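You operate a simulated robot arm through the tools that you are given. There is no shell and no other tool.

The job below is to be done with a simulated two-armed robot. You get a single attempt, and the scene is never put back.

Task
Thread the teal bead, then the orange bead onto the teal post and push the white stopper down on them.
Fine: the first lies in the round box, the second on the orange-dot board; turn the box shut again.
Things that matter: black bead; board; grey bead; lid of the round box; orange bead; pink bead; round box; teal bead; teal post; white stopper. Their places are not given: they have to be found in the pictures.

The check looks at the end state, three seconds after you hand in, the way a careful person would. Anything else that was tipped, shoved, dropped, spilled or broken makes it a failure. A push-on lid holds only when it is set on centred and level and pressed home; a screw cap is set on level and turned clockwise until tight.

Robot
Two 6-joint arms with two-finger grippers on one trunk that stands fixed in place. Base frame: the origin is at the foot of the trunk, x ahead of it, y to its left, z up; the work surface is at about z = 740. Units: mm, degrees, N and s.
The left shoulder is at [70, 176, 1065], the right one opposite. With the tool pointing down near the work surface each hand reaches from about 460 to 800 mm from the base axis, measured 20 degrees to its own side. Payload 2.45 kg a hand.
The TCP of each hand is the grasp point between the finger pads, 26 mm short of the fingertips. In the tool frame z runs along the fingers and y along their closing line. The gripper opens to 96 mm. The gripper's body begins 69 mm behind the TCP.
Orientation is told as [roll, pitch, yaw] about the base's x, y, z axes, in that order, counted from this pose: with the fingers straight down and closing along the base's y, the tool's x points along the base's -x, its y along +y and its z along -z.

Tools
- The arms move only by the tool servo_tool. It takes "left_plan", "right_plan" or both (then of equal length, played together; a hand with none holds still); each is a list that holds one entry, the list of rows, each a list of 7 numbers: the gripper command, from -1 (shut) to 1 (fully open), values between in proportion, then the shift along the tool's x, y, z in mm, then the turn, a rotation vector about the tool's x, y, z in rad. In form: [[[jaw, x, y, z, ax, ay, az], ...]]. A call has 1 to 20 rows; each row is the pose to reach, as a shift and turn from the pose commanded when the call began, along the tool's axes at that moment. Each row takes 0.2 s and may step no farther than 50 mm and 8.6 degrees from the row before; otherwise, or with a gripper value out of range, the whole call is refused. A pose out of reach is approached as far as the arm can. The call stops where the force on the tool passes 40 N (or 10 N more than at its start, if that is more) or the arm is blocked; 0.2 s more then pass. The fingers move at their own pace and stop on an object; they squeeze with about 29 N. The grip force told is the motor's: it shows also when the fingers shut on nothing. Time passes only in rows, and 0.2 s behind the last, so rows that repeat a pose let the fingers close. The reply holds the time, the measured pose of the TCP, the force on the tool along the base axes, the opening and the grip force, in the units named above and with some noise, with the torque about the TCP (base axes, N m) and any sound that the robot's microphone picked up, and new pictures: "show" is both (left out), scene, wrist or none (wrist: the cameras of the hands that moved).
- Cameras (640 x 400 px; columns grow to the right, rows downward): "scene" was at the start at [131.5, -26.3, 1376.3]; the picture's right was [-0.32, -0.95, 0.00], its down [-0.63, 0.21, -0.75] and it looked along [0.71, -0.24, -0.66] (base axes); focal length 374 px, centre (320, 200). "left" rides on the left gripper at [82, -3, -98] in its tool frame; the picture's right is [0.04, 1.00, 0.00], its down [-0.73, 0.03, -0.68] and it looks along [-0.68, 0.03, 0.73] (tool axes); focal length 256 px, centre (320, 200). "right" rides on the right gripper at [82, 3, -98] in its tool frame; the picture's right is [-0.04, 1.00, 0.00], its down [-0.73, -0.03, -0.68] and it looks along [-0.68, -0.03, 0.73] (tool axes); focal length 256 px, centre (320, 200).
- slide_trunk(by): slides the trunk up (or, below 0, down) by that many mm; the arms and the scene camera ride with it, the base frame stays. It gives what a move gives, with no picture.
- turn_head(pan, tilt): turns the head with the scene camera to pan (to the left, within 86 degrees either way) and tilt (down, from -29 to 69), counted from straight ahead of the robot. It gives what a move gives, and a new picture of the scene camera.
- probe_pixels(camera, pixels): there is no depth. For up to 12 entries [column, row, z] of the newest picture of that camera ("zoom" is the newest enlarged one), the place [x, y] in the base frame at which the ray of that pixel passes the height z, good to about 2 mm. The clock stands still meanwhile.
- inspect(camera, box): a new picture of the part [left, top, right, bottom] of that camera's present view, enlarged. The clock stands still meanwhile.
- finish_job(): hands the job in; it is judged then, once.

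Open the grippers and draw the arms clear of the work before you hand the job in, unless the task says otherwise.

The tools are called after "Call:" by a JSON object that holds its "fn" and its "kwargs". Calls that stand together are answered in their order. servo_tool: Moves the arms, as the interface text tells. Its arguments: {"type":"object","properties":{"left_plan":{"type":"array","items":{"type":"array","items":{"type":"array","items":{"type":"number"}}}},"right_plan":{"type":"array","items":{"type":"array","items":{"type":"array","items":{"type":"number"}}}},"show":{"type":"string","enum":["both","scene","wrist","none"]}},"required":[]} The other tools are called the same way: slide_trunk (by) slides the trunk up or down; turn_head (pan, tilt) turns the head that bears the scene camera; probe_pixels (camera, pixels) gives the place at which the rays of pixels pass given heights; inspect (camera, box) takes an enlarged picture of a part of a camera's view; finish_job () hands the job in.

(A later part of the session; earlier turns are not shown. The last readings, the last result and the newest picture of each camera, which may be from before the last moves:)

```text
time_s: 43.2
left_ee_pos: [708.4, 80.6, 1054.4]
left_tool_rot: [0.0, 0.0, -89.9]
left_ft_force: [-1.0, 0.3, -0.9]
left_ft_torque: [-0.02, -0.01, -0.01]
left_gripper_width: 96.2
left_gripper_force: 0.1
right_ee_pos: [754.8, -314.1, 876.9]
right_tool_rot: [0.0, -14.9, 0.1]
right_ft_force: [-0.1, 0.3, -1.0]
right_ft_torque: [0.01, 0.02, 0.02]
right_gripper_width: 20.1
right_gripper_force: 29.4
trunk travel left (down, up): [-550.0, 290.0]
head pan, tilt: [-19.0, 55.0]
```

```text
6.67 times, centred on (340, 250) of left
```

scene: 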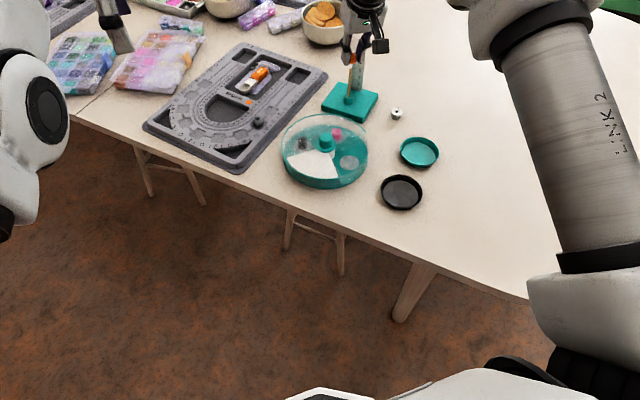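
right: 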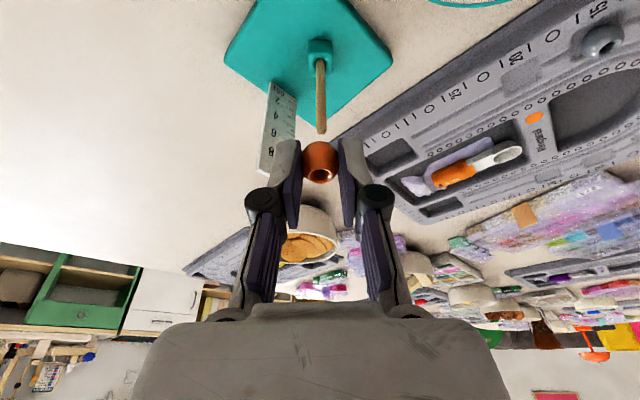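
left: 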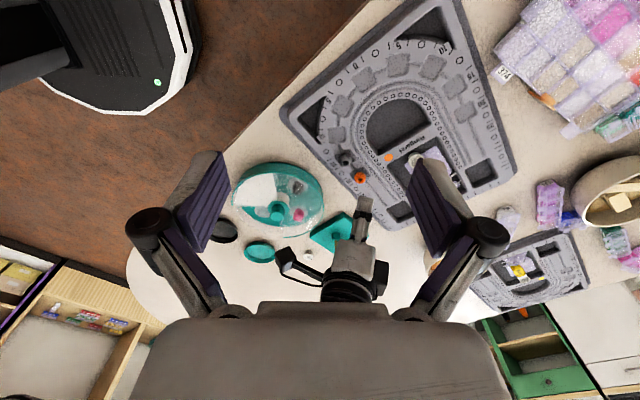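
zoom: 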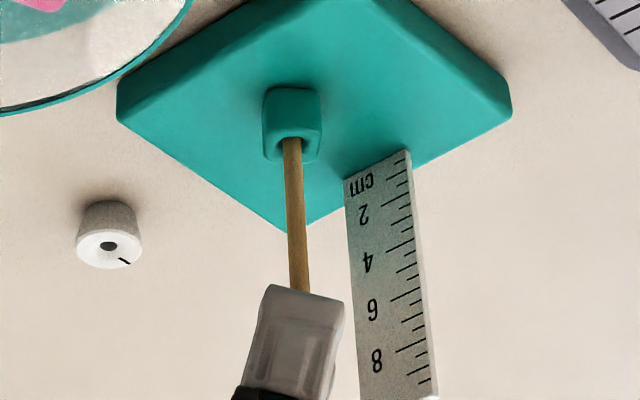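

Forces are near zero with the post inside the bead. I'll trim y by -0.8 and lower 8 mm more to see the post tip in the hole.

Call:
{"fn": "servo_tool", "kwargs": {"right_plan": [[[-0.8, 0, -0.8, 0, 0, 0, 0], [-0.8, 0.75, -0.8, 2.9, 0, 0, 0], [-0.8, 1.5, -0.8, 5.8, 0, 0, 0], [-0.8, 2.1, -0.8, 7.9, 0, 0, 0], [-0.8, 2.1, -0.8, 7.9, 0, 0, 0]]], "show": "none"}}

Call:
{"fn": "inspect", "kwargs": {"camera": "right", "box": [260, 70, 380, 200]}}

Call:
{"fn": "inspect", "kwargs": {"camera": "scene", "box": [325, 40, 375, 100]}}

```text
time_s: 44.4
left_ee_pos: [707.6, 81.4, 1055.4]
left_tool_rot: [-0.2, 0.0, -90.0]
left_ft_force: [0.2, -0.2, -0.5]
left_ft_torque: [-0.01, 0.03, -0.01]
left_gripper_width: 96.2
left_gripper_force: 0.0
right_ee_pos: [754.9, -315.1, 870.4]
right_tool_rot: [0.0, -14.9, 0.1]
right_ft_force: [0.7, 0.9, -0.6]
right_ft_torque: [0.0, -0.02, 0.03]
right_gripper_width: 19.8
right_gripper_force: 29.1
trunk travel left (down, up): [-550.0, 290.0]
head pan, tilt: [-19.0, 55.0]
```

```text
3.08 times, centred on (320, 135) of right
```

zoom: 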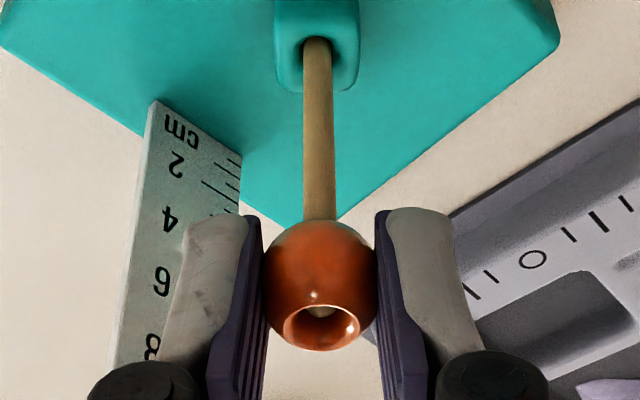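

```text
6.67 times, centred on (350, 70) of scene
```

zoom: 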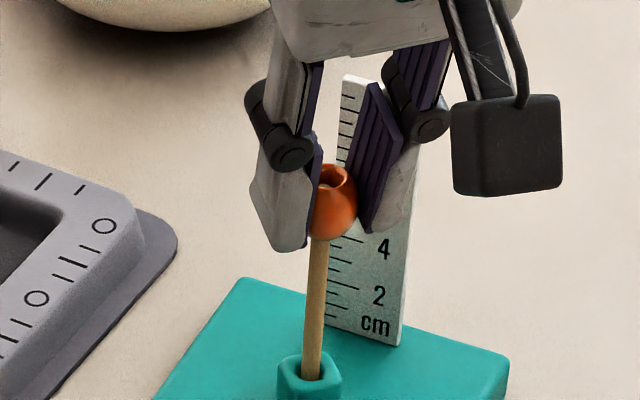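

The post tip shows inside the orange bead's hole in both views. I'll slide it down ~56 mm and release just above the teal bead.

Call:
{"fn": "servo_tool", "kwargs": {"right_plan": [[[-0.8, 2.1, 0, 7.8, 0, 0, 0], [-0.8, 4.1, 0, 15.5, 0, 0, 0], [-0.8, 6.2, 0, 23.3, 0, 0, 0], [-0.8, 8.2, 0, 31, 0, 0, 0], [-0.8, 10.3, 0, 38.8, 0, 0, 0], [-0.8, 12.4, 0, 46.5, 0, 0, 0], [-0.8, 14.4, 0, 54.1, 0, 0, 0], [-0.8, 14.4, 0, 54.1, 0, 0, 0], [-0.5, 14.4, 0, 54.1, 0, 0, 0], [-0.25, 14.4, 0, 54.1, 0, 0, 0], [-0.25, 14.4, 0, 54.1, 0, 0, 0]]], "show": "wrist"}}

Call:
{"fn": "inspect", "kwargs": {"camera": "scene", "box": [320, 40, 390, 120]}}

```text
time_s: 46.8
left_ee_pos: [707.7, 79.2, 1055.8]
left_tool_rot: [-0.1, 0.0, -89.9]
left_ft_force: [0.1, 0.3, -0.2]
left_ft_torque: [-0.03, -0.03, -0.01]
left_gripper_width: 96.3
left_gripper_force: 0.1
right_ee_pos: [754.3, -315.8, 814.1]
right_tool_rot: [0.0, -14.9, 0.1]
right_ft_force: [-0.9, 0.2, -0.2]
right_ft_torque: [-0.04, 0.01, 0.01]
right_gripper_width: 36.0
right_gripper_force: 0.0
trunk travel left (down, up): [-550.0, 290.0]
head pan, tilt: [-19.0, 55.0]
```

right: 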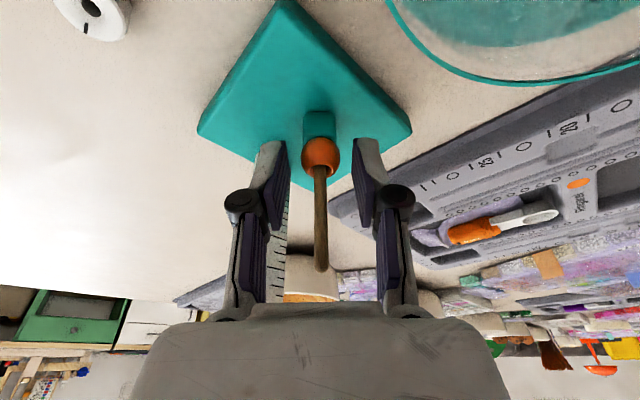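

```text
5.00 times, centred on (355, 80) of scene
```

zoom: 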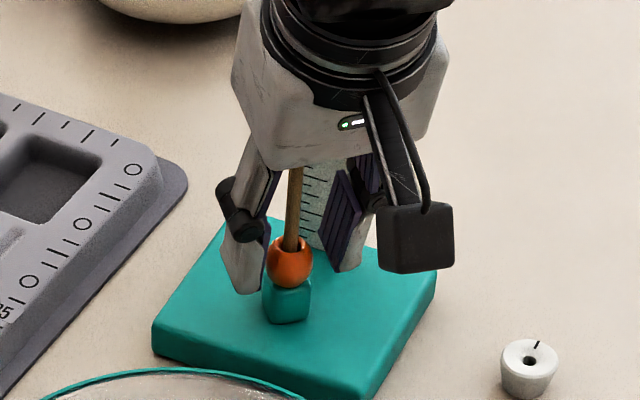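

Both beads are on the post in order. I'll rise straight up to clear the post, then move above the white stopper near (704,-418), easing tilt to ~8°.

Call:
{"fn": "servo_tool", "kwargs": {"right_plan": [[[-0.25, -5, 0, -19, 0, 0, 0], [-0.25, -12, 0, -45, 0, 0, 0], [-0.25, -19, 0, -72, 0, 0, 0], [-0.25, -25.7, 0, -96.6, 0, 0, 0], [-0.25, -10, -34, -101, 0, 0.04, 0], [-0.25, 6, -68, -105, 0, 0.08, 0], [-0.25, 22.6, -102, -109.5, 0, 0.12, 0], [-0.25, 22.6, -102, -109.5, 0, 0.12, 0]]], "show": "both"}}

Call:
{"fn": "inspect", "kwargs": {"camera": "right", "box": [270, 60, 390, 150]}}

Call:
{"fn": "inspect", "kwargs": {"camera": "scene", "box": [320, 40, 420, 130]}}

```text
time_s: 48.6
left_ee_pos: [709.4, 81.6, 1054.9]
left_tool_rot: [0.0, 0.0, -89.9]
left_ft_force: [-0.1, 1.1, 0.5]
left_ft_torque: [0.05, 0.01, 0.0]
left_gripper_width: 96.2
left_gripper_force: 0.1
right_ee_pos: [705.9, -416.4, 911.9]
right_tool_rot: [0.0, -7.9, 0.1]
right_ft_force: [0.5, 0.4, 0.3]
right_ft_torque: [-0.01, 0.01, 0.0]
right_gripper_width: 36.2
right_gripper_force: 0.1
trunk travel left (down, up): [-550.0, 290.0]
head pan, tilt: [-19.0, 55.0]
```

scene: 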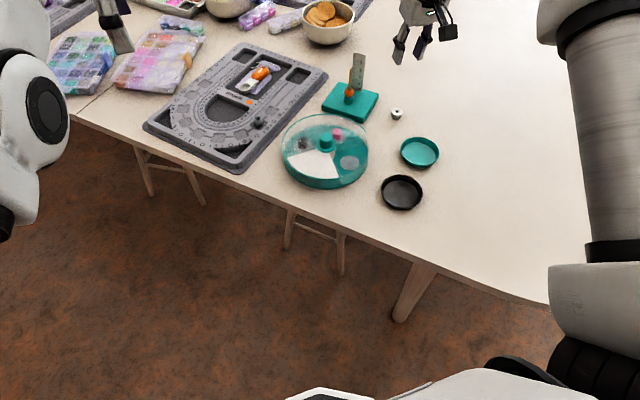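
right: 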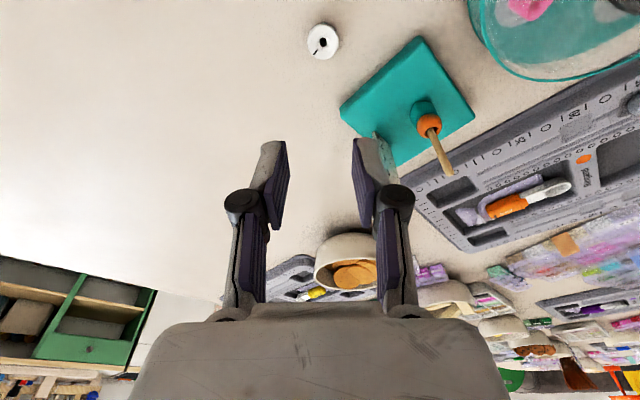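

```text
4.44 times, centred on (330, 105) of right
```

zoom: 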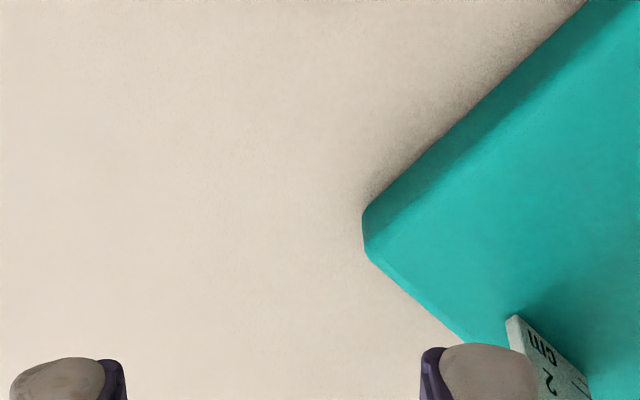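

```text
4.44 times, centred on (370, 85) of scene
```

zoom: 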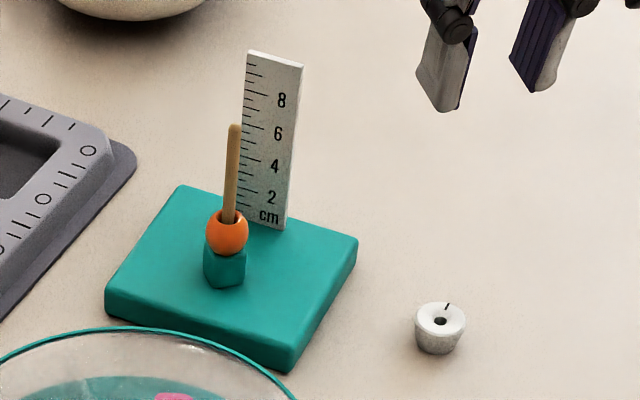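

The stopper is at about (322,42) in the right view; I'll enlarge and probe it from the wrist and scene cameras.

Call:
{"fn": "inspect", "kwargs": {"camera": "right", "box": [290, 10, 360, 80]}}

Call:
{"fn": "probe_pixels", "kwargs": {"camera": "right", "pixels": [[323, 42, 740], [323, 42, 750], [323, 42, 760]]}}

Call:
{"fn": "probe_pixels", "kwargs": {"camera": "scene", "pixels": [[396.8, 112, 750], [396.8, 112, 755], [396.8, 112, 760]]}}

Call:
{"fn": "inspect", "kwargs": {"camera": "left", "box": [280, 230, 340, 280]}}

```text
5.71 times, centred on (325, 45) of right
```

zoom: 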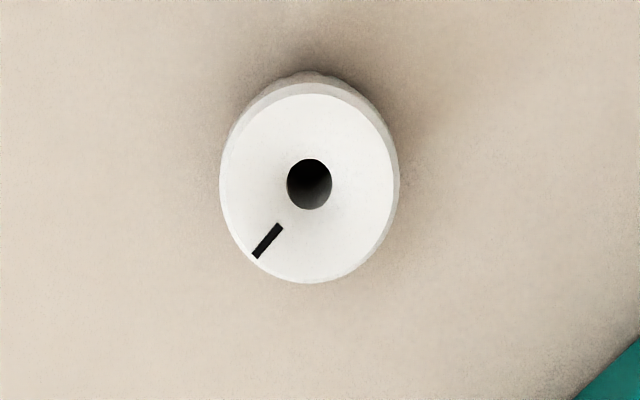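

```text
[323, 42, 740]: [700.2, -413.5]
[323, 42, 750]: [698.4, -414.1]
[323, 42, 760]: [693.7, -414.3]
```

```text
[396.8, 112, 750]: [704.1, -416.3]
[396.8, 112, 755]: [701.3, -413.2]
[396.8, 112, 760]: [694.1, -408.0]
```

```text
8.00 times, centred on (310, 255) of left
```

zoom: 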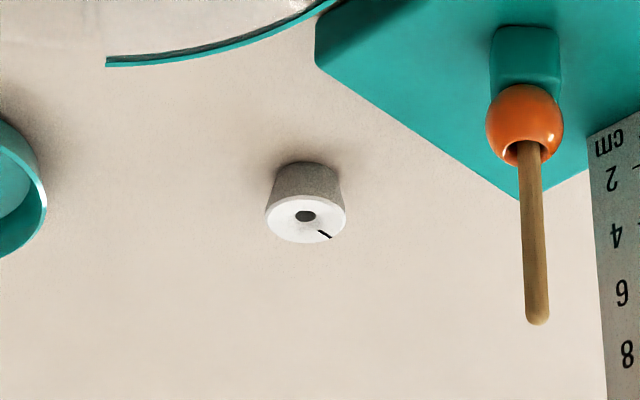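

I'll triangulate the stopper's top face from the left and right cameras.

Call:
{"fn": "probe_pixels", "kwargs": {"camera": "left", "pixels": [[308.25, 257.1, 750], [308.25, 257.1, 755], [308.25, 257.1, 760], [308.25, 257.1, 765]]}}

Call:
{"fn": "probe_pixels", "kwargs": {"camera": "right", "pixels": [[323.2, 42.9, 750], [323.2, 42.9, 755], [323.2, 42.9, 760], [323.2, 42.9, 765]]}}

```text
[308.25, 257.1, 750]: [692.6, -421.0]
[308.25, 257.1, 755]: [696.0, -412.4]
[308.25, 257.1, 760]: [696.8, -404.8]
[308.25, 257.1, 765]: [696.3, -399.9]
```

```text
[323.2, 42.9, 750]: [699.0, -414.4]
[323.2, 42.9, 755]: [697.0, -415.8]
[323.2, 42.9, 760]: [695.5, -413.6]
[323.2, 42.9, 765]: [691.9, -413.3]
```

The stopper is at about (697,-414.5), top z≈755, ~24 mm wide. I'll lower to hover with TCP z≈800 and check.

Call:
{"fn": "servo_tool", "kwargs": {"right_plan": [[[-0.08, 9, 1, 35, 0, 0, 0], [-0.08, 18, 1.9, 70, 0, 0, 0], [-0.08, 26.7, 1.9, 109.3, 0, 0, 0], [-0.08, 26.7, 1.9, 109.3, 0, 0, 0], [-0.08, 26.7, 1.9, 109.3, 0, 0, 0]]], "show": "none"}}

Call:
{"fn": "inspect", "kwargs": {"camera": "right", "box": [250, 90, 390, 210]}}

Call:
{"fn": "inspect", "kwargs": {"camera": "left", "box": [280, 230, 340, 280]}}

```text
time_s: 49.8
left_ee_pos: [707.9, 80.2, 1055.1]
left_tool_rot: [-0.1, 0.1, -89.9]
left_ft_force: [-0.2, 0.0, 0.5]
left_ft_torque: [-0.01, 0.0, 0.01]
left_gripper_width: 95.8
left_gripper_force: 0.0
right_ee_pos: [693.0, -416.7, 801.3]
right_tool_rot: [0.1, -7.9, 0.1]
right_ft_force: [0.4, 0.3, 0.2]
right_ft_torque: [0.02, 0.0, -0.02]
right_gripper_width: 44.3
right_gripper_force: 0.2
trunk travel left (down, up): [-550.0, 290.0]
head pan, tilt: [-19.0, 55.0]
```

```text
3.33 times, centred on (320, 150) of right
```

zoom: 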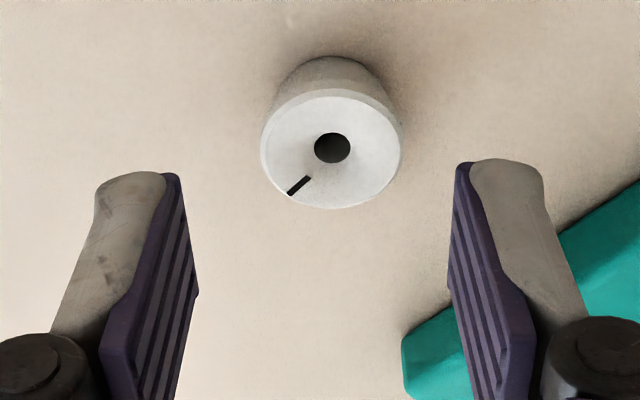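

```text
8.00 times, centred on (310, 255) of left
```

zoom: 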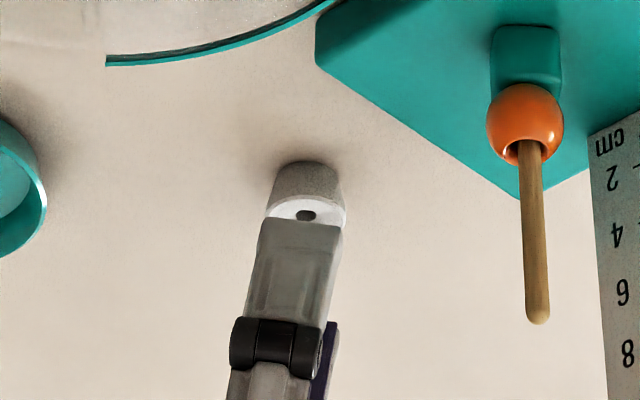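

Stopper is 2 mm toward +y of the finger midline, x good. I'll correct, descend to TCP z≈770.5 and close on it.

Call:
{"fn": "servo_tool", "kwargs": {"right_plan": [[[-0.08, 1, 2.05, 8, 0, 0, 0], [-0.08, 1.9, 2.05, 16, 0, 0, 0], [-0.08, 2.9, 2.05, 24, 0, 0, 0], [-0.08, 3.7, 2.05, 30.6, 0, 0, 0], [-0.08, 3.7, 2.05, 30.6, 0, 0, 0], [-0.25, 3.7, 2.05, 30.6, 0, 0, 0], [-0.4, 3.7, 2.05, 30.6, 0, 0, 0], [-0.55, 3.7, 2.05, 30.6, 0, 0, 0], [-0.7, 3.7, 2.05, 30.6, 0, 0, 0], [-0.7, 3.7, 2.05, 30.6, 0, 0, 0]]], "show": "none"}}

Call:
{"fn": "inspect", "kwargs": {"camera": "right", "box": [250, 90, 390, 210]}}

Call:
{"fn": "inspect", "kwargs": {"camera": "scene", "box": [370, 80, 420, 130]}}

```text
time_s: 52.0
left_ee_pos: [707.4, 81.4, 1054.5]
left_tool_rot: [-0.2, 0.1, -89.9]
left_ft_force: [1.7, -0.9, 0.5]
left_ft_torque: [0.01, 0.0, -0.01]
left_gripper_width: 96.0
left_gripper_force: 0.0
right_ee_pos: [693.2, -415.1, 770.4]
right_tool_rot: [0.0, -8.0, 0.0]
right_ft_force: [0.5, 0.4, -0.5]
right_ft_torque: [0.03, -0.02, 0.02]
right_gripper_width: 24.1
right_gripper_force: 28.8
trunk travel left (down, up): [-550.0, 290.0]
head pan, tilt: [-19.0, 55.0]
```

```text
3.33 times, centred on (320, 150) of right
```

zoom: 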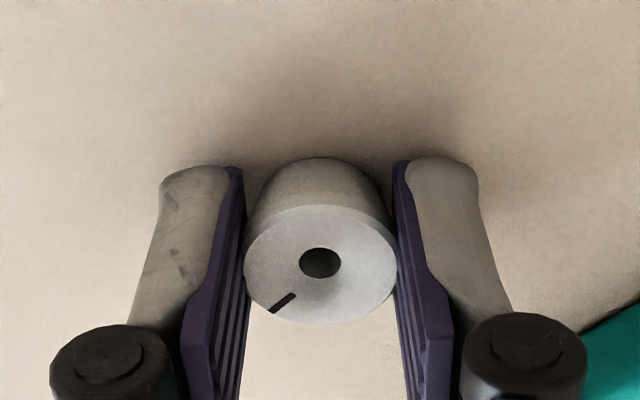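

```text
8.00 times, centred on (395, 105) of scene
```

zoom: 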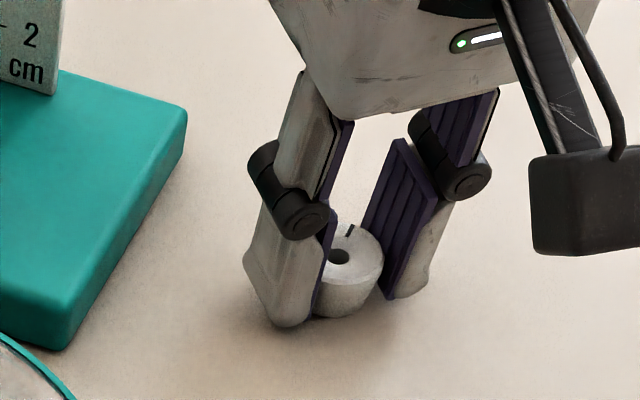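

The stopper is held (24.1 mm) with its hole ~ (+2.9,-0.3) from the TCP. I'll lift to z≈901 and carry it above the post.

Call:
{"fn": "servo_tool", "kwargs": {"right_plan": [[[-0.7, -3, 0, -22, 0, 0, 0], [-0.7, -8, 0, -58, 0, 0, 0], [-0.7, -13, 0, -95, 0, 0, 0], [-0.7, -17.9, 0, -129.4, 0, 0, 0], [-0.7, -33, 25, -127, 0, 0, 0], [-0.7, -50, 50, -125, 0, 0, 0], [-0.7, -66, 75, -122.5, 0, 0, 0], [-0.7, -81.4, 100.2, -120.6, 0, 0, 0], [-0.7, -81.4, 100.2, -120.6, 0, 0, 0], [-0.7, -81.4, 100.2, -120.6, 0, 0, 0]]], "show": "both"}}

Call:
{"fn": "inspect", "kwargs": {"camera": "right", "box": [270, 90, 370, 190]}}

Call:
{"fn": "inspect", "kwargs": {"camera": "left", "box": [310, 230, 370, 290]}}

Call:
{"fn": "inspect", "kwargs": {"camera": "scene", "box": [325, 40, 375, 90]}}

```text
time_s: 54.2
left_ee_pos: [708.7, 81.4, 1055.1]
left_tool_rot: [-0.1, 0.1, -89.8]
left_ft_force: [0.5, 0.2, -0.2]
left_ft_torque: [-0.03, 0.03, -0.01]
left_gripper_width: 95.6
left_gripper_force: 0.1
right_ee_pos: [757.4, -314.5, 900.7]
right_tool_rot: [0.0, -8.0, 0.1]
right_ft_force: [0.2, 0.5, 0.1]
right_ft_torque: [-0.01, -0.02, 0.01]
right_gripper_width: 24.0
right_gripper_force: 29.4
trunk travel left (down, up): [-550.0, 290.0]
head pan, tilt: [-19.0, 55.0]
```

scene: 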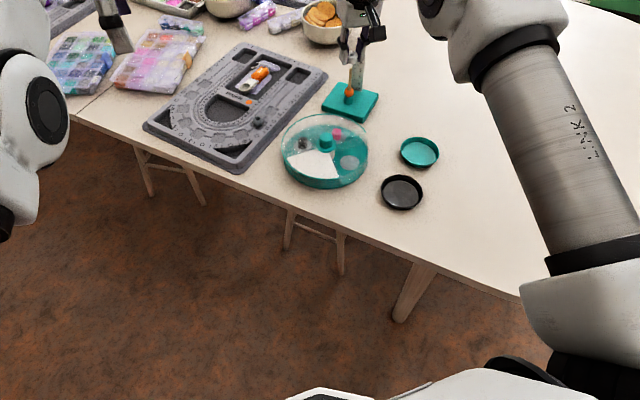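
right: 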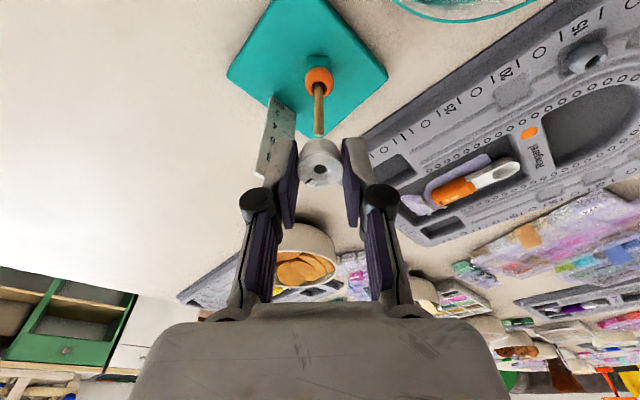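

```text
4.00 times, centred on (320, 140) of right
```

zoom: 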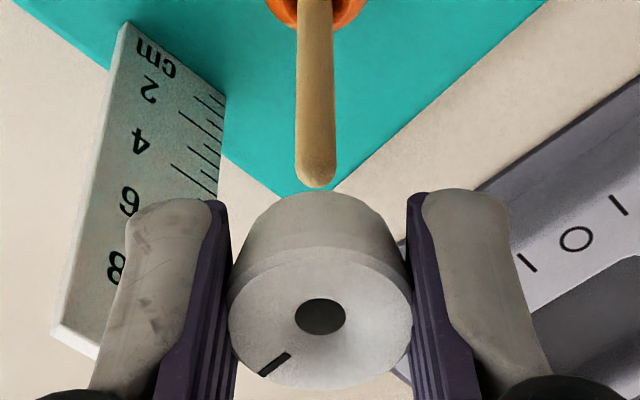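

```text
6.67 times, centred on (340, 260) of left
```

zoom: 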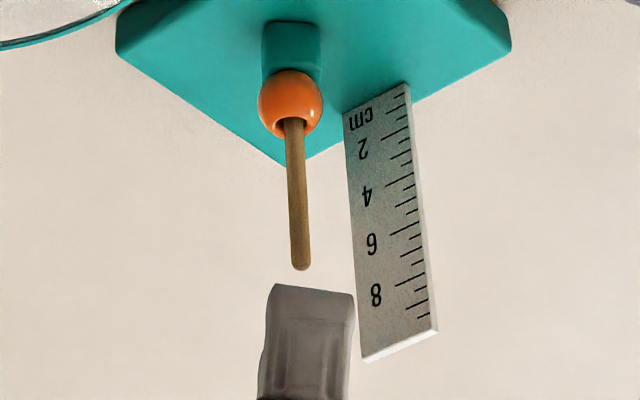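

```text
8.00 times, centred on (350, 65) of scene
```

zoom: 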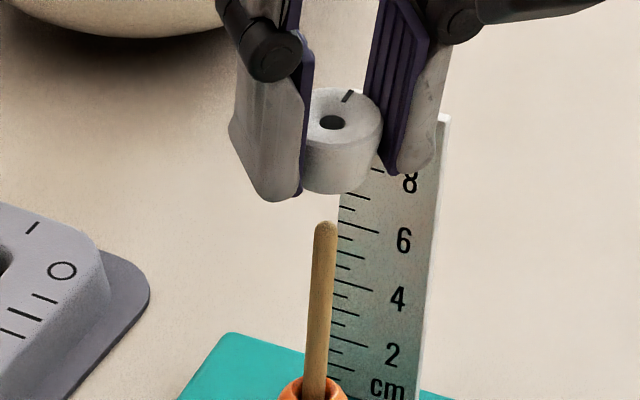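

The left view puts the post tip and stopper hole within ~0.5 mm in x; the right view asks for -0.45 mm in y. I'll lower 12 mm, then creep onto the post tip in 1 mm steps while watching the force.

Call:
{"fn": "servo_tool", "kwargs": {"right_plan": [[[-0.7, 0.8, -0.45, 5.5, 0, 0, 0], [-0.7, 1.7, -0.45, 11.9, 0, 0, 0], [-0.7, 1.8, -0.45, 12.9, 0, 0, 0], [-0.7, 1.95, -0.45, 13.9, 0, 0, 0], [-0.7, 2.1, -0.45, 14.9, 0, 0, 0], [-0.7, 2.1, -0.45, 14.9, 0, 0, 0]]], "show": "none"}}

Call:
{"fn": "inspect", "kwargs": {"camera": "right", "box": [270, 90, 370, 190]}}

Call:
{"fn": "inspect", "kwargs": {"camera": "left", "box": [310, 230, 370, 290]}}

Call:
{"fn": "inspect", "kwargs": {"camera": "scene", "box": [325, 40, 375, 90]}}

```text
time_s: 55.6
left_ee_pos: [708.4, 80.0, 1056.2]
left_tool_rot: [-0.1, 0.0, -89.9]
left_ft_force: [0.3, -0.3, -0.1]
left_ft_torque: [-0.01, -0.02, 0.0]
left_gripper_width: 95.7
left_gripper_force: 0.0
right_ee_pos: [757.7, -313.5, 886.1]
right_tool_rot: [-0.1, -7.9, 0.1]
right_ft_force: [-0.3, 0.3, -0.3]
right_ft_torque: [0.0, 0.01, -0.01]
right_gripper_width: 24.1
right_gripper_force: 29.0
trunk travel left (down, up): [-550.0, 290.0]
head pan, tilt: [-19.0, 55.0]
```

```text
4.00 times, centred on (320, 140) of right
```

zoom: 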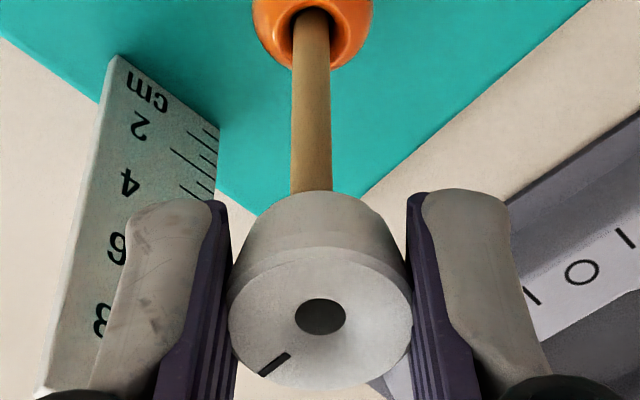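

```text
6.67 times, centred on (340, 260) of left
```

zoom: 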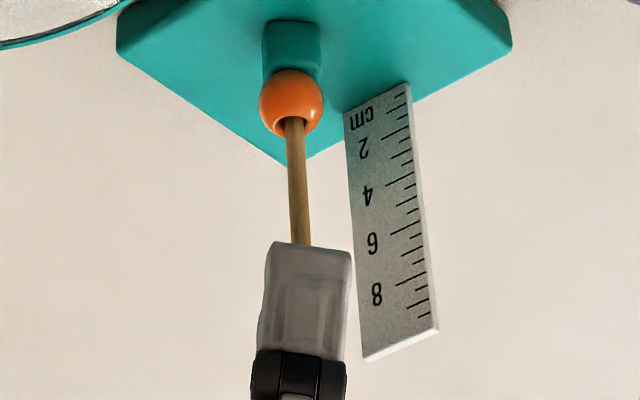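

```text
8.00 times, centred on (350, 65) of scene
```

zoom: 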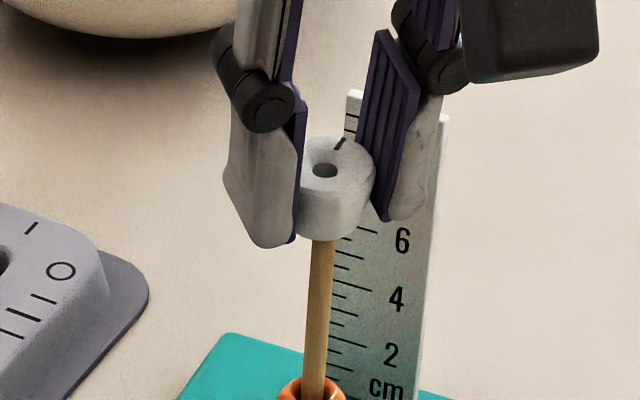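

No contact yet; the right view shows the post ~1 mm toward -y of the hole and the left ~0.5 mm toward -x. I'll shift (-0.5,-0.8) and creep down 3 mm.

Call:
{"fn": "servo_tool", "kwargs": {"right_plan": [[[-0.7, 0.5, -0.8, -1, 0, 0, 0], [-0.7, 0.5, -0.8, 0, 0, 0, 0], [-0.7, 0.65, -0.8, 1, 0, 0, 0], [-0.7, 0.8, -0.8, 2, 0, 0, 0], [-0.7, 0.92, -0.8, 3, 0, 0, 0], [-0.7, 0.92, -0.8, 3, 0, 0, 0]]], "show": "none"}}

Call:
{"fn": "inspect", "kwargs": {"camera": "right", "box": [270, 90, 370, 190]}}

Call:
{"fn": "inspect", "kwargs": {"camera": "scene", "box": [325, 40, 375, 90]}}

```text
time_s: 57.0
left_ee_pos: [708.4, 81.3, 1055.0]
left_tool_rot: [-0.1, 0.0, -89.8]
left_ft_force: [0.8, 0.9, 0.9]
left_ft_torque: [-0.01, 0.0, 0.0]
left_gripper_width: 96.0
left_gripper_force: 0.1
right_ee_pos: [757.0, -314.3, 883.4]
right_tool_rot: [0.0, -8.0, 0.2]
right_ft_force: [0.3, -0.2, -0.6]
right_ft_torque: [-0.02, -0.01, 0.02]
right_gripper_width: 24.3
right_gripper_force: 29.3
trunk travel left (down, up): [-550.0, 290.0]
head pan, tilt: [-19.0, 55.0]
```

```text
4.00 times, centred on (320, 140) of right
```

zoom: 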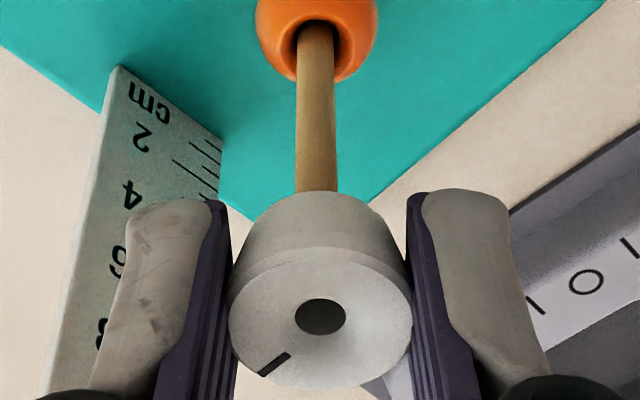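

```text
8.00 times, centred on (350, 65) of scene
```

zoom: 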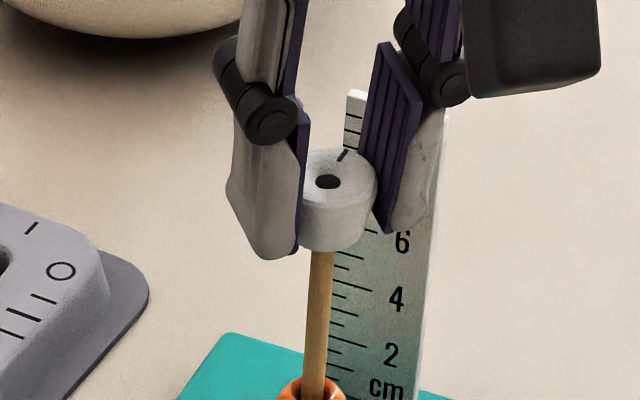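

Still no contact force and the post looks centred (zoom 316 vs hole 320; scene agrees). I'll continue 4 mm lower.

Call:
{"fn": "servo_tool", "kwargs": {"right_plan": [[[-0.7, 0.14, -0.15, 1, 0, 0, 0], [-0.7, 0.28, -0.15, 2, 0, 0, 0], [-0.7, 0.42, -0.15, 3, 0, 0, 0], [-0.7, 0.56, -0.15, 4, 0, 0, 0], [-0.7, 0.56, -0.15, 4, 0, 0, 0]]], "show": "none"}}

Call:
{"fn": "inspect", "kwargs": {"camera": "right", "box": [270, 90, 370, 190]}}

Call:
{"fn": "inspect", "kwargs": {"camera": "left", "box": [310, 230, 370, 290]}}

Call:
{"fn": "inspect", "kwargs": {"camera": "scene", "box": [325, 40, 375, 90]}}

```text
time_s: 58.2
left_ee_pos: [707.7, 81.1, 1054.3]
left_tool_rot: [-0.1, 0.0, -89.9]
left_ft_force: [-0.2, -0.3, 0.0]
left_ft_torque: [0.04, 0.0, 0.0]
left_gripper_width: 96.0
left_gripper_force: 0.0
right_ee_pos: [757.8, -314.3, 879.2]
right_tool_rot: [0.0, -8.0, 0.1]
right_ft_force: [0.3, -0.3, -0.7]
right_ft_torque: [0.0, -0.04, 0.0]
right_gripper_width: 24.1
right_gripper_force: 29.6
trunk travel left (down, up): [-550.0, 290.0]
head pan, tilt: [-19.0, 55.0]
```

```text
4.00 times, centred on (320, 140) of right
```

zoom: 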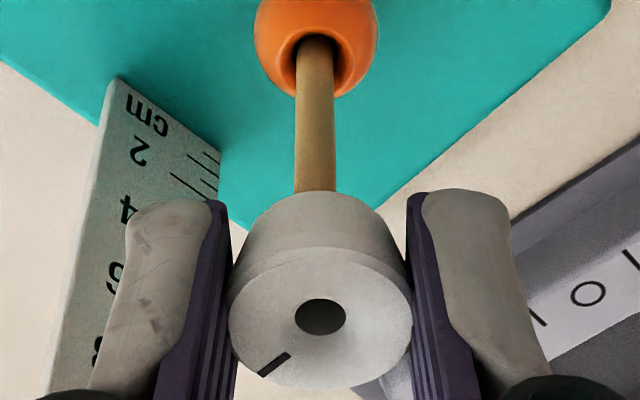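

```text
6.67 times, centred on (340, 260) of left
```

zoom: 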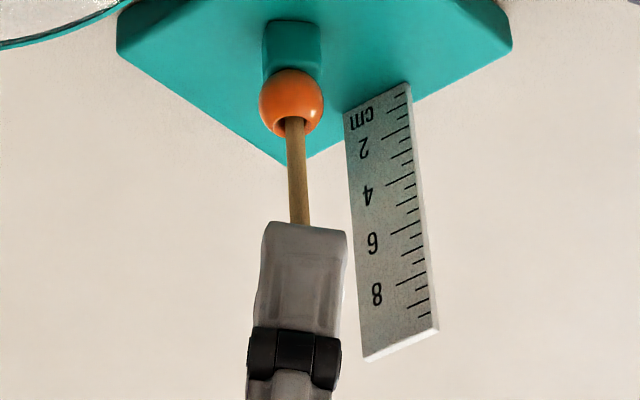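

```text
8.00 times, centred on (350, 65) of scene
```

zoom: 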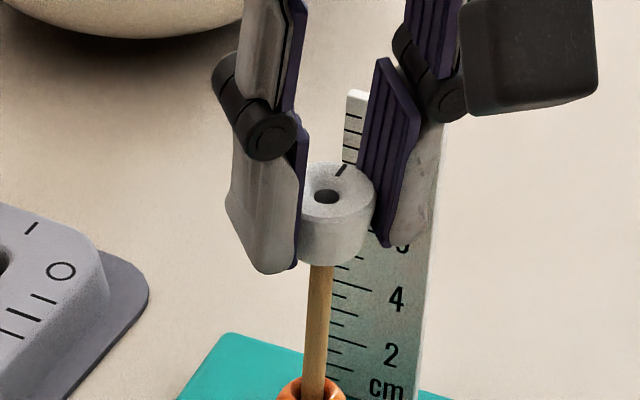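

Still no resistance, so the tip appears to be entering the bore. I'll lower another 10 mm and look for the post in the hole.

Call:
{"fn": "servo_tool", "kwargs": {"right_plan": [[[-0.7, 0.28, 0, 2, 0, 0, 0], [-0.7, 0.56, 0, 4, 0, 0, 0], [-0.7, 0.84, 0, 6, 0, 0, 0], [-0.7, 1.1, 0, 8, 0, 0, 0], [-0.7, 1.4, 0, 10, 0, 0, 0], [-0.7, 1.4, 0, 10, 0, 0, 0]]], "show": "none"}}

Call:
{"fn": "inspect", "kwargs": {"camera": "right", "box": [270, 90, 370, 190]}}

Call:
{"fn": "inspect", "kwargs": {"camera": "scene", "box": [325, 40, 375, 90]}}

```text
time_s: 59.6
left_ee_pos: [708.0, 79.9, 1054.1]
left_tool_rot: [-0.1, 0.0, -89.8]
left_ft_force: [0.6, -0.7, -0.4]
left_ft_torque: [0.04, -0.01, 0.01]
left_gripper_width: 96.0
left_gripper_force: 0.1
right_ee_pos: [758.8, -313.7, 870.6]
right_tool_rot: [0.0, -8.0, 0.1]
right_ft_force: [0.2, 0.2, -0.5]
right_ft_torque: [0.03, 0.03, 0.04]
right_gripper_width: 24.4
right_gripper_force: 29.0
trunk travel left (down, up): [-550.0, 290.0]
head pan, tilt: [-19.0, 55.0]
```

```text
4.00 times, centred on (320, 140) of right
```

zoom: 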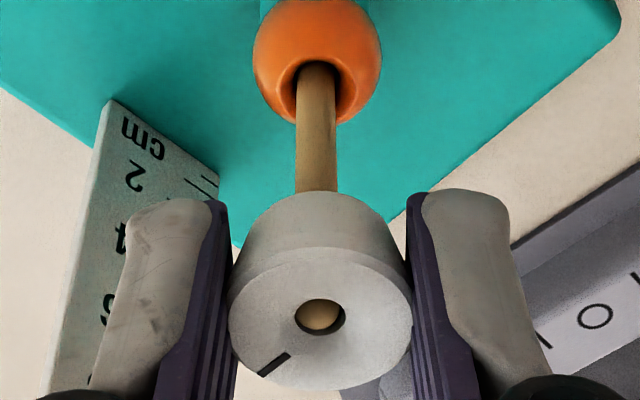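

```text
8.00 times, centred on (350, 65) of scene
```

zoom: 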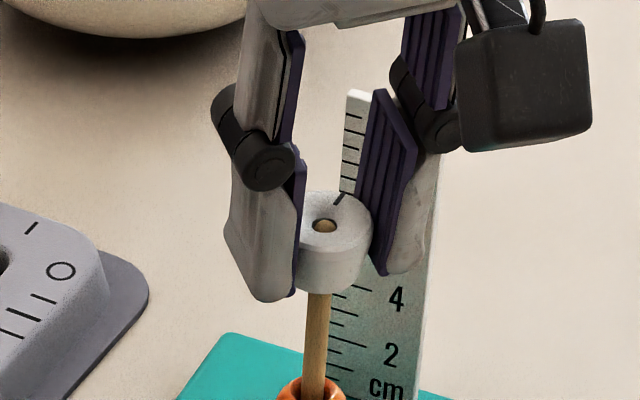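

The post is now visible through the stopper's hole. I'll slide it down 40 mm, close to the orange bead.

Call:
{"fn": "servo_tool", "kwargs": {"right_plan": [[[-0.7, 1.1, 0, 8, 0, 0, 0], [-0.7, 2.2, 0, 16, 0, 0, 0], [-0.7, 3.3, 0, 24, 0, 0, 0], [-0.7, 4.45, 0, 32, 0, 0, 0], [-0.7, 5.5, 0, 39.6, 0, 0, 0], [-0.7, 5.5, 0, 39.6, 0, 0, 0]]], "show": "wrist"}}

Call:
{"fn": "inspect", "kwargs": {"camera": "scene", "box": [325, 60, 375, 110]}}

Call:
{"fn": "inspect", "kwargs": {"camera": "left", "box": [310, 210, 370, 270]}}

```text
time_s: 61.0
left_ee_pos: [707.3, 80.9, 1054.0]
left_tool_rot: [0.0, 0.1, -89.9]
left_ft_force: [-1.0, 0.1, -0.5]
left_ft_torque: [0.01, 0.01, -0.01]
left_gripper_width: 96.1
left_gripper_force: 0.0
right_ee_pos: [756.1, -314.9, 829.6]
right_tool_rot: [0.1, -8.0, 0.1]
right_ft_force: [0.8, 0.4, 2.3]
right_ft_torque: [-0.01, -0.04, 0.0]
right_gripper_width: 24.0
right_gripper_force: 28.9
trunk travel left (down, up): [-550.0, 290.0]
head pan, tilt: [-19.0, 55.0]
```

right: 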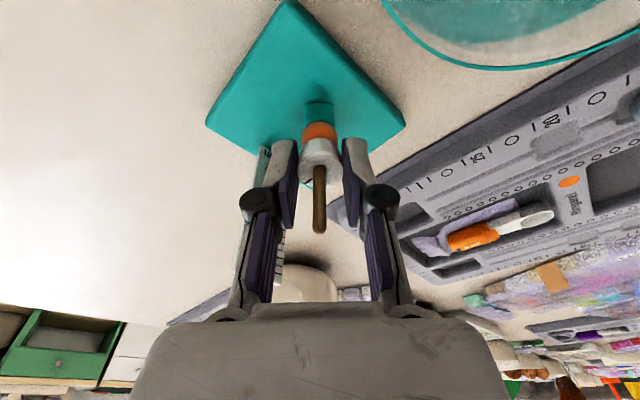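

```text
8.00 times, centred on (350, 85) of scene
```

zoom: 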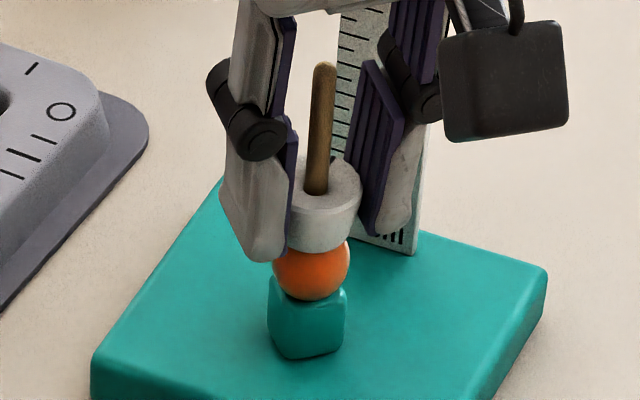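

```text
6.67 times, centred on (340, 240) of left
```

zoom: 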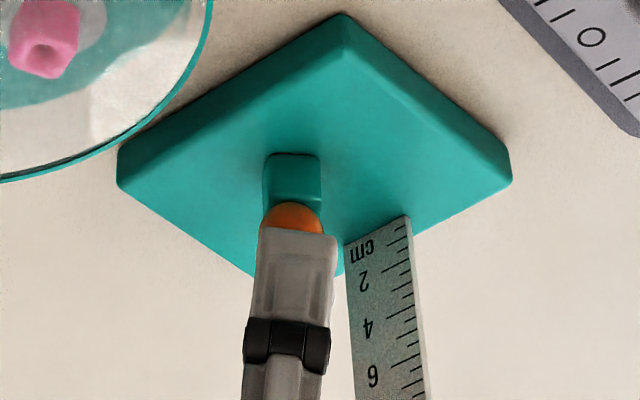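

The stopper is almost on the orange bead (force z 2.3 N). I'll press down gently in 1 mm steps.

Call:
{"fn": "servo_tool", "kwargs": {"right_plan": [[[-0.7, 0.14, 0, 1, 0, 0, 0], [-0.7, 0.28, 0, 2, 0, 0, 0], [-0.7, 0.42, 0, 3, 0, 0, 0], [-0.7, 0.42, 0, 3, 0, 0, 0]]], "show": "none"}}

Call:
{"fn": "inspect", "kwargs": {"camera": "scene", "box": [325, 60, 375, 110]}}

```text
time_s: 62.0
left_ee_pos: [705.7, 81.9, 1056.5]
left_tool_rot: [0.2, 0.0, -89.9]
left_ft_force: [0.0, -0.6, -0.4]
left_ft_torque: [0.03, -0.04, 0.0]
left_gripper_width: 95.8
left_gripper_force: 0.1
right_ee_pos: [756.7, -315.5, 829.2]
right_tool_rot: [0.0, -8.4, 0.1]
right_ft_force: [4.1, -1.0, 17.2]
right_ft_torque: [-0.06, -0.13, 0.03]
right_gripper_width: 24.3
right_gripper_force: 29.0
trunk travel left (down, up): [-550.0, 290.0]
head pan, tilt: [-19.0, 55.0]
```

```text
8.00 times, centred on (350, 85) of scene
```

zoom: 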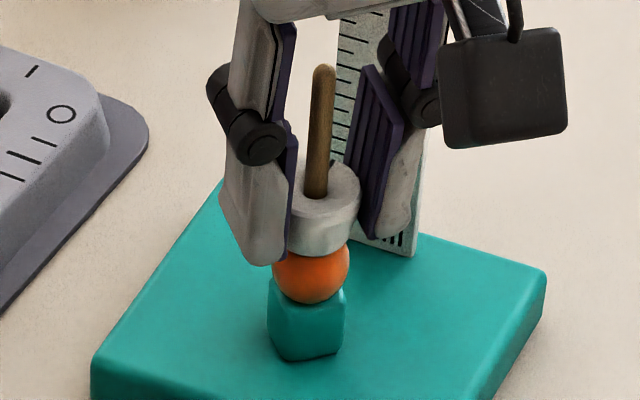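

The stopper bears on the beads with 17 N. I'll press 2 mm further for a firm seat, then release.

Call:
{"fn": "servo_tool", "kwargs": {"right_plan": [[[-0.7, 0.14, 0, 1, 0, 0, 0], [-0.7, 0.28, 0, 2, 0, 0, 0], [-0.7, 0.28, 0, 2, 0, 0, 0]]], "show": "none"}}

Call:
{"fn": "inspect", "kwargs": {"camera": "scene", "box": [325, 60, 375, 110]}}

Call:
{"fn": "inspect", "kwargs": {"camera": "right", "box": [270, 90, 370, 240]}}

```text
time_s: 62.8
left_ee_pos: [704.5, 81.7, 1057.2]
left_tool_rot: [0.1, 0.0, -89.9]
left_ft_force: [0.2, 0.2, 0.2]
left_ft_torque: [0.02, 0.0, -0.02]
left_gripper_width: 96.1
left_gripper_force: 0.1
right_ee_pos: [755.9, -313.8, 828.7]
right_tool_rot: [-0.1, -8.3, 0.2]
right_ft_force: [8.4, -3.4, 30.5]
right_ft_torque: [-0.1, -0.29, -0.02]
right_gripper_width: 24.1
right_gripper_force: 28.9
trunk travel left (down, up): [-550.0, 290.0]
head pan, tilt: [-19.0, 55.0]
```

```text
8.00 times, centred on (350, 85) of scene
```

zoom: 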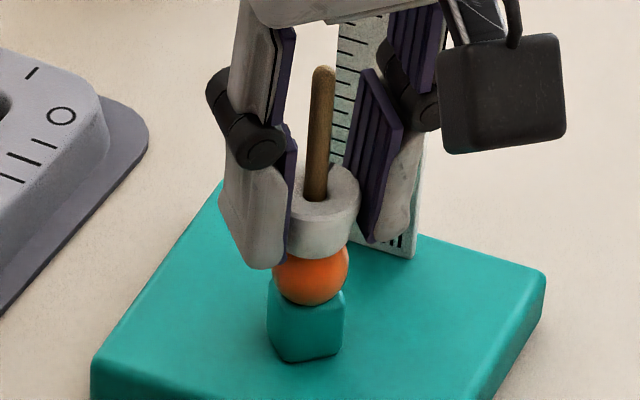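

```text
2.67 times, centred on (320, 165) of right
```

zoom: 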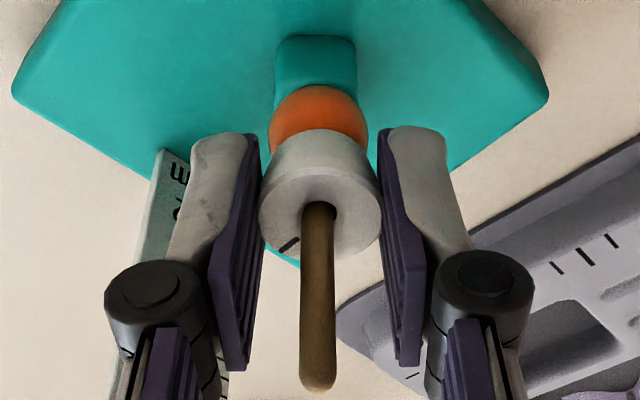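

Pressed home at ~30 N. I'll unload most of the force by easing the command up 3.5 mm, then open the jaws and rise clear.

Call:
{"fn": "servo_tool", "kwargs": {"right_plan": [[[-0.7, -0.2, 0, -1.8, 0, 0, 0], [-0.7, -0.45, 0, -3.5, 0, 0, 0], [-0.4, -0.45, 0, -3.5, 0, 0, 0], [-0.15, -0.45, 0, -3.5, 0, 0, 0], [-0.15, -0.45, 0, -3.5, 0, 0, 0]]], "show": "none"}}

Call:
{"fn": "inspect", "kwargs": {"camera": "scene", "box": [325, 60, 375, 110]}}

Call:
{"fn": "inspect", "kwargs": {"camera": "right", "box": [270, 90, 370, 240]}}

```text
time_s: 64.0
left_ee_pos: [708.1, 80.8, 1055.3]
left_tool_rot: [-0.1, -0.1, -89.9]
left_ft_force: [-0.2, 0.0, 0.6]
left_ft_torque: [0.01, 0.0, -0.04]
left_gripper_width: 96.1
left_gripper_force: 0.0
right_ee_pos: [758.7, -316.0, 828.2]
right_tool_rot: [0.1, -8.0, 0.1]
right_ft_force: [0.3, -0.1, 0.5]
right_ft_torque: [0.02, 0.0, 0.0]
right_gripper_width: 40.9
right_gripper_force: 0.1
trunk travel left (down, up): [-550.0, 290.0]
head pan, tilt: [-19.0, 55.0]
```

```text
8.00 times, centred on (350, 85) of scene
```

zoom: 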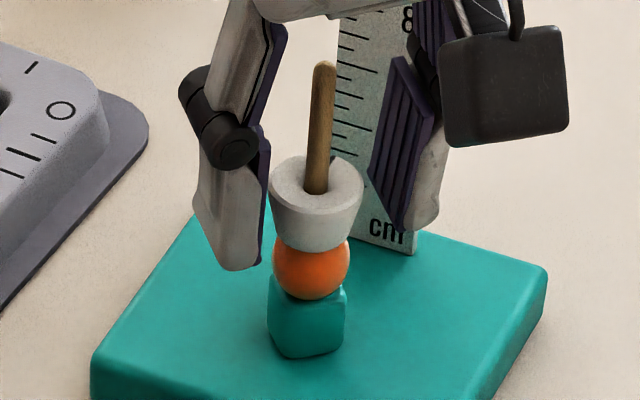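

```text
2.67 times, centred on (320, 165) of right
```

zoom: 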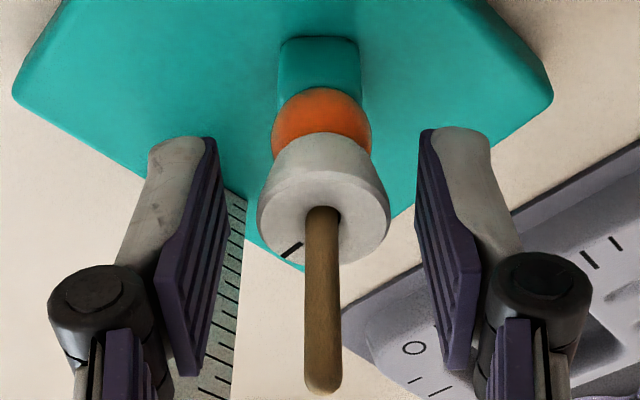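

Stopper, orange and teal beads are stacked on the post. I'll rise straight up, then move back toward the box while levelling the hand.

Call:
{"fn": "servo_tool", "kwargs": {"right_plan": [[[-0.15, -2.8, 0, -20, 0, 0, 0], [-0.15, -6.3, 0, -45, 0, 0, 0], [-0.15, -9.8, 0, -70, 0, 0, 0], [-0.15, -13.2, 0, -94, 0, 0, 0], [-0.15, 12, 15, -98, 0, 0.03, 0], [-0.15, 45, 35, -103, 0, 0.07, 0], [0.04, 85, 60, -108, 0, 0.11, 0], [0.04, 113, 80, -112, 0, 0.139, 0], [0.04, 113, 100, -112, 0, 0.139, 0], [0.04, 113, 100, -112, 0, 0.139, 0]]], "show": "both"}}

Call:
{"fn": "inspect", "kwargs": {"camera": "scene", "box": [300, 40, 420, 130]}}

```text
time_s: 66.2
left_ee_pos: [707.3, 80.9, 1055.5]
left_tool_rot: [0.0, 0.1, -89.9]
left_ft_force: [0.3, 0.1, 0.2]
left_ft_torque: [0.04, -0.01, 0.02]
left_gripper_width: 96.1
left_gripper_force: 0.0
right_ee_pos: [629.1, -214.8, 922.4]
right_tool_rot: [0.2, -0.1, 0.1]
right_ft_force: [0.0, -0.4, 0.7]
right_ft_torque: [0.02, -0.01, -0.04]
right_gripper_width: 50.1
right_gripper_force: 0.0
trunk travel left (down, up): [-550.0, 290.0]
head pan, tilt: [-19.0, 55.0]
```

scene: 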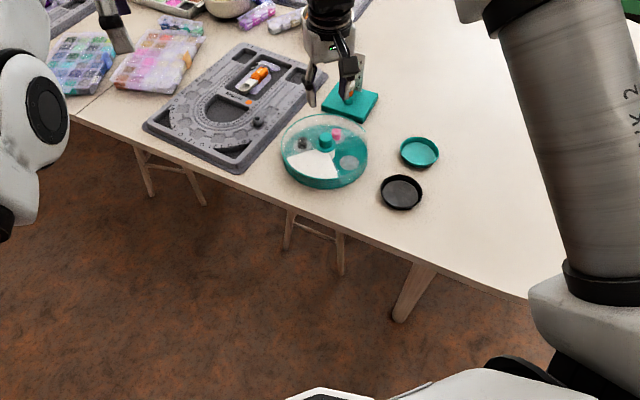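
right: 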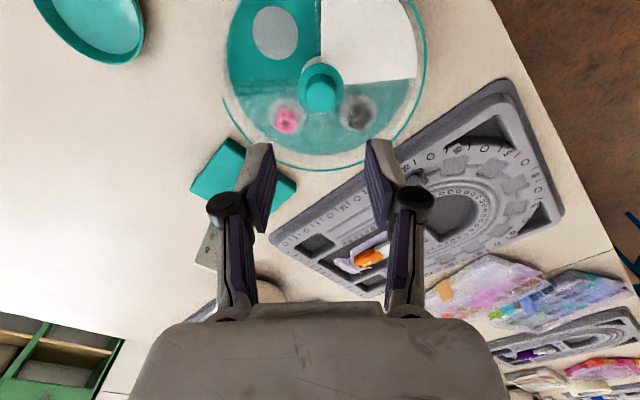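

```text
4.44 times, centred on (360, 85) of scene
```

zoom: 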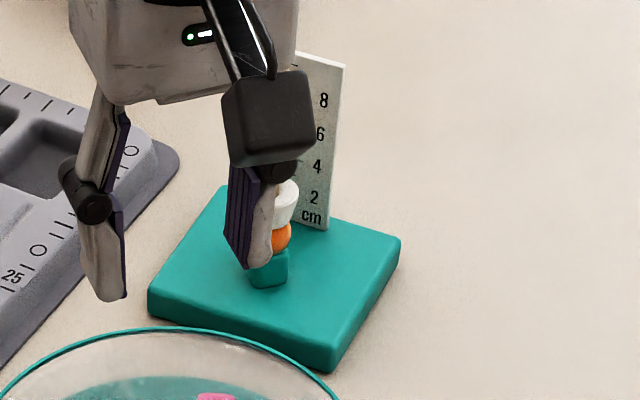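

Now I rotate to yaw +45° and lower above the knob at (631.7,-214.2), for turning the lid back.

Call:
{"fn": "servo_tool", "kwargs": {"right_plan": [[[0.04, -0.5, 0, 10, 0, 0, -0.14], [0.04, -1, 0, 20, 0, 0, -0.28], [0.04, -1.5, 0, 30, 0, 0, -0.42], [0.04, -2, 0.3, 42, 0, 0, -0.56], [0.04, -2.5, 0.6, 54, 0, 0, -0.7], [0.04, -2.5, 0.6, 65, 0, 0, -0.785], [0.04, -2.5, 0.6, 65, 0, 0, -0.785]]], "show": "wrist"}}

Call:
{"fn": "inspect", "kwargs": {"camera": "right", "box": [260, 70, 380, 170]}}

```text
time_s: 67.8
left_ee_pos: [707.8, 79.9, 1055.7]
left_tool_rot: [0.0, 0.0, -89.9]
left_ft_force: [0.4, 0.0, 0.4]
left_ft_torque: [0.01, 0.0, 0.01]
left_gripper_width: 96.1
left_gripper_force: 0.2
right_ee_pos: [632.5, -213.3, 859.4]
right_tool_rot: [0.0, -0.1, 45.2]
right_ft_force: [-1.0, 0.0, -0.7]
right_ft_torque: [0.01, 0.0, -0.03]
right_gripper_width: 50.1
right_gripper_force: 0.1
trunk travel left (down, up): [-550.0, 290.0]
head pan, tilt: [-19.0, 55.0]
```

right: 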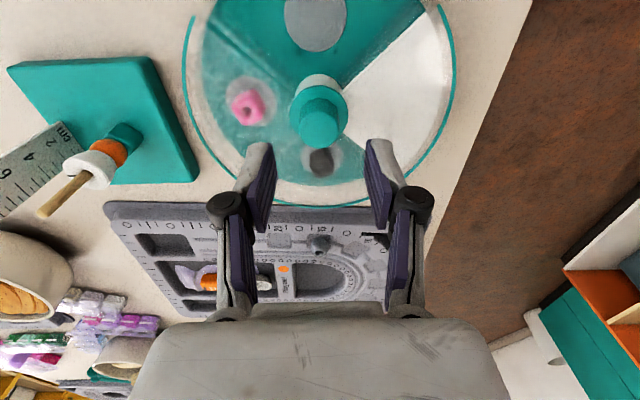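

```text
4.00 times, centred on (320, 120) of right
```

zoom: 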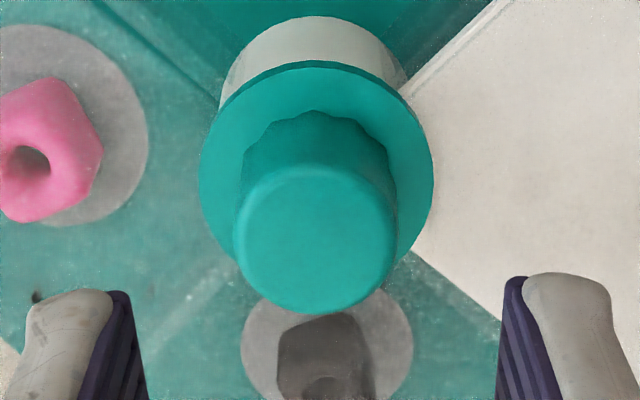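

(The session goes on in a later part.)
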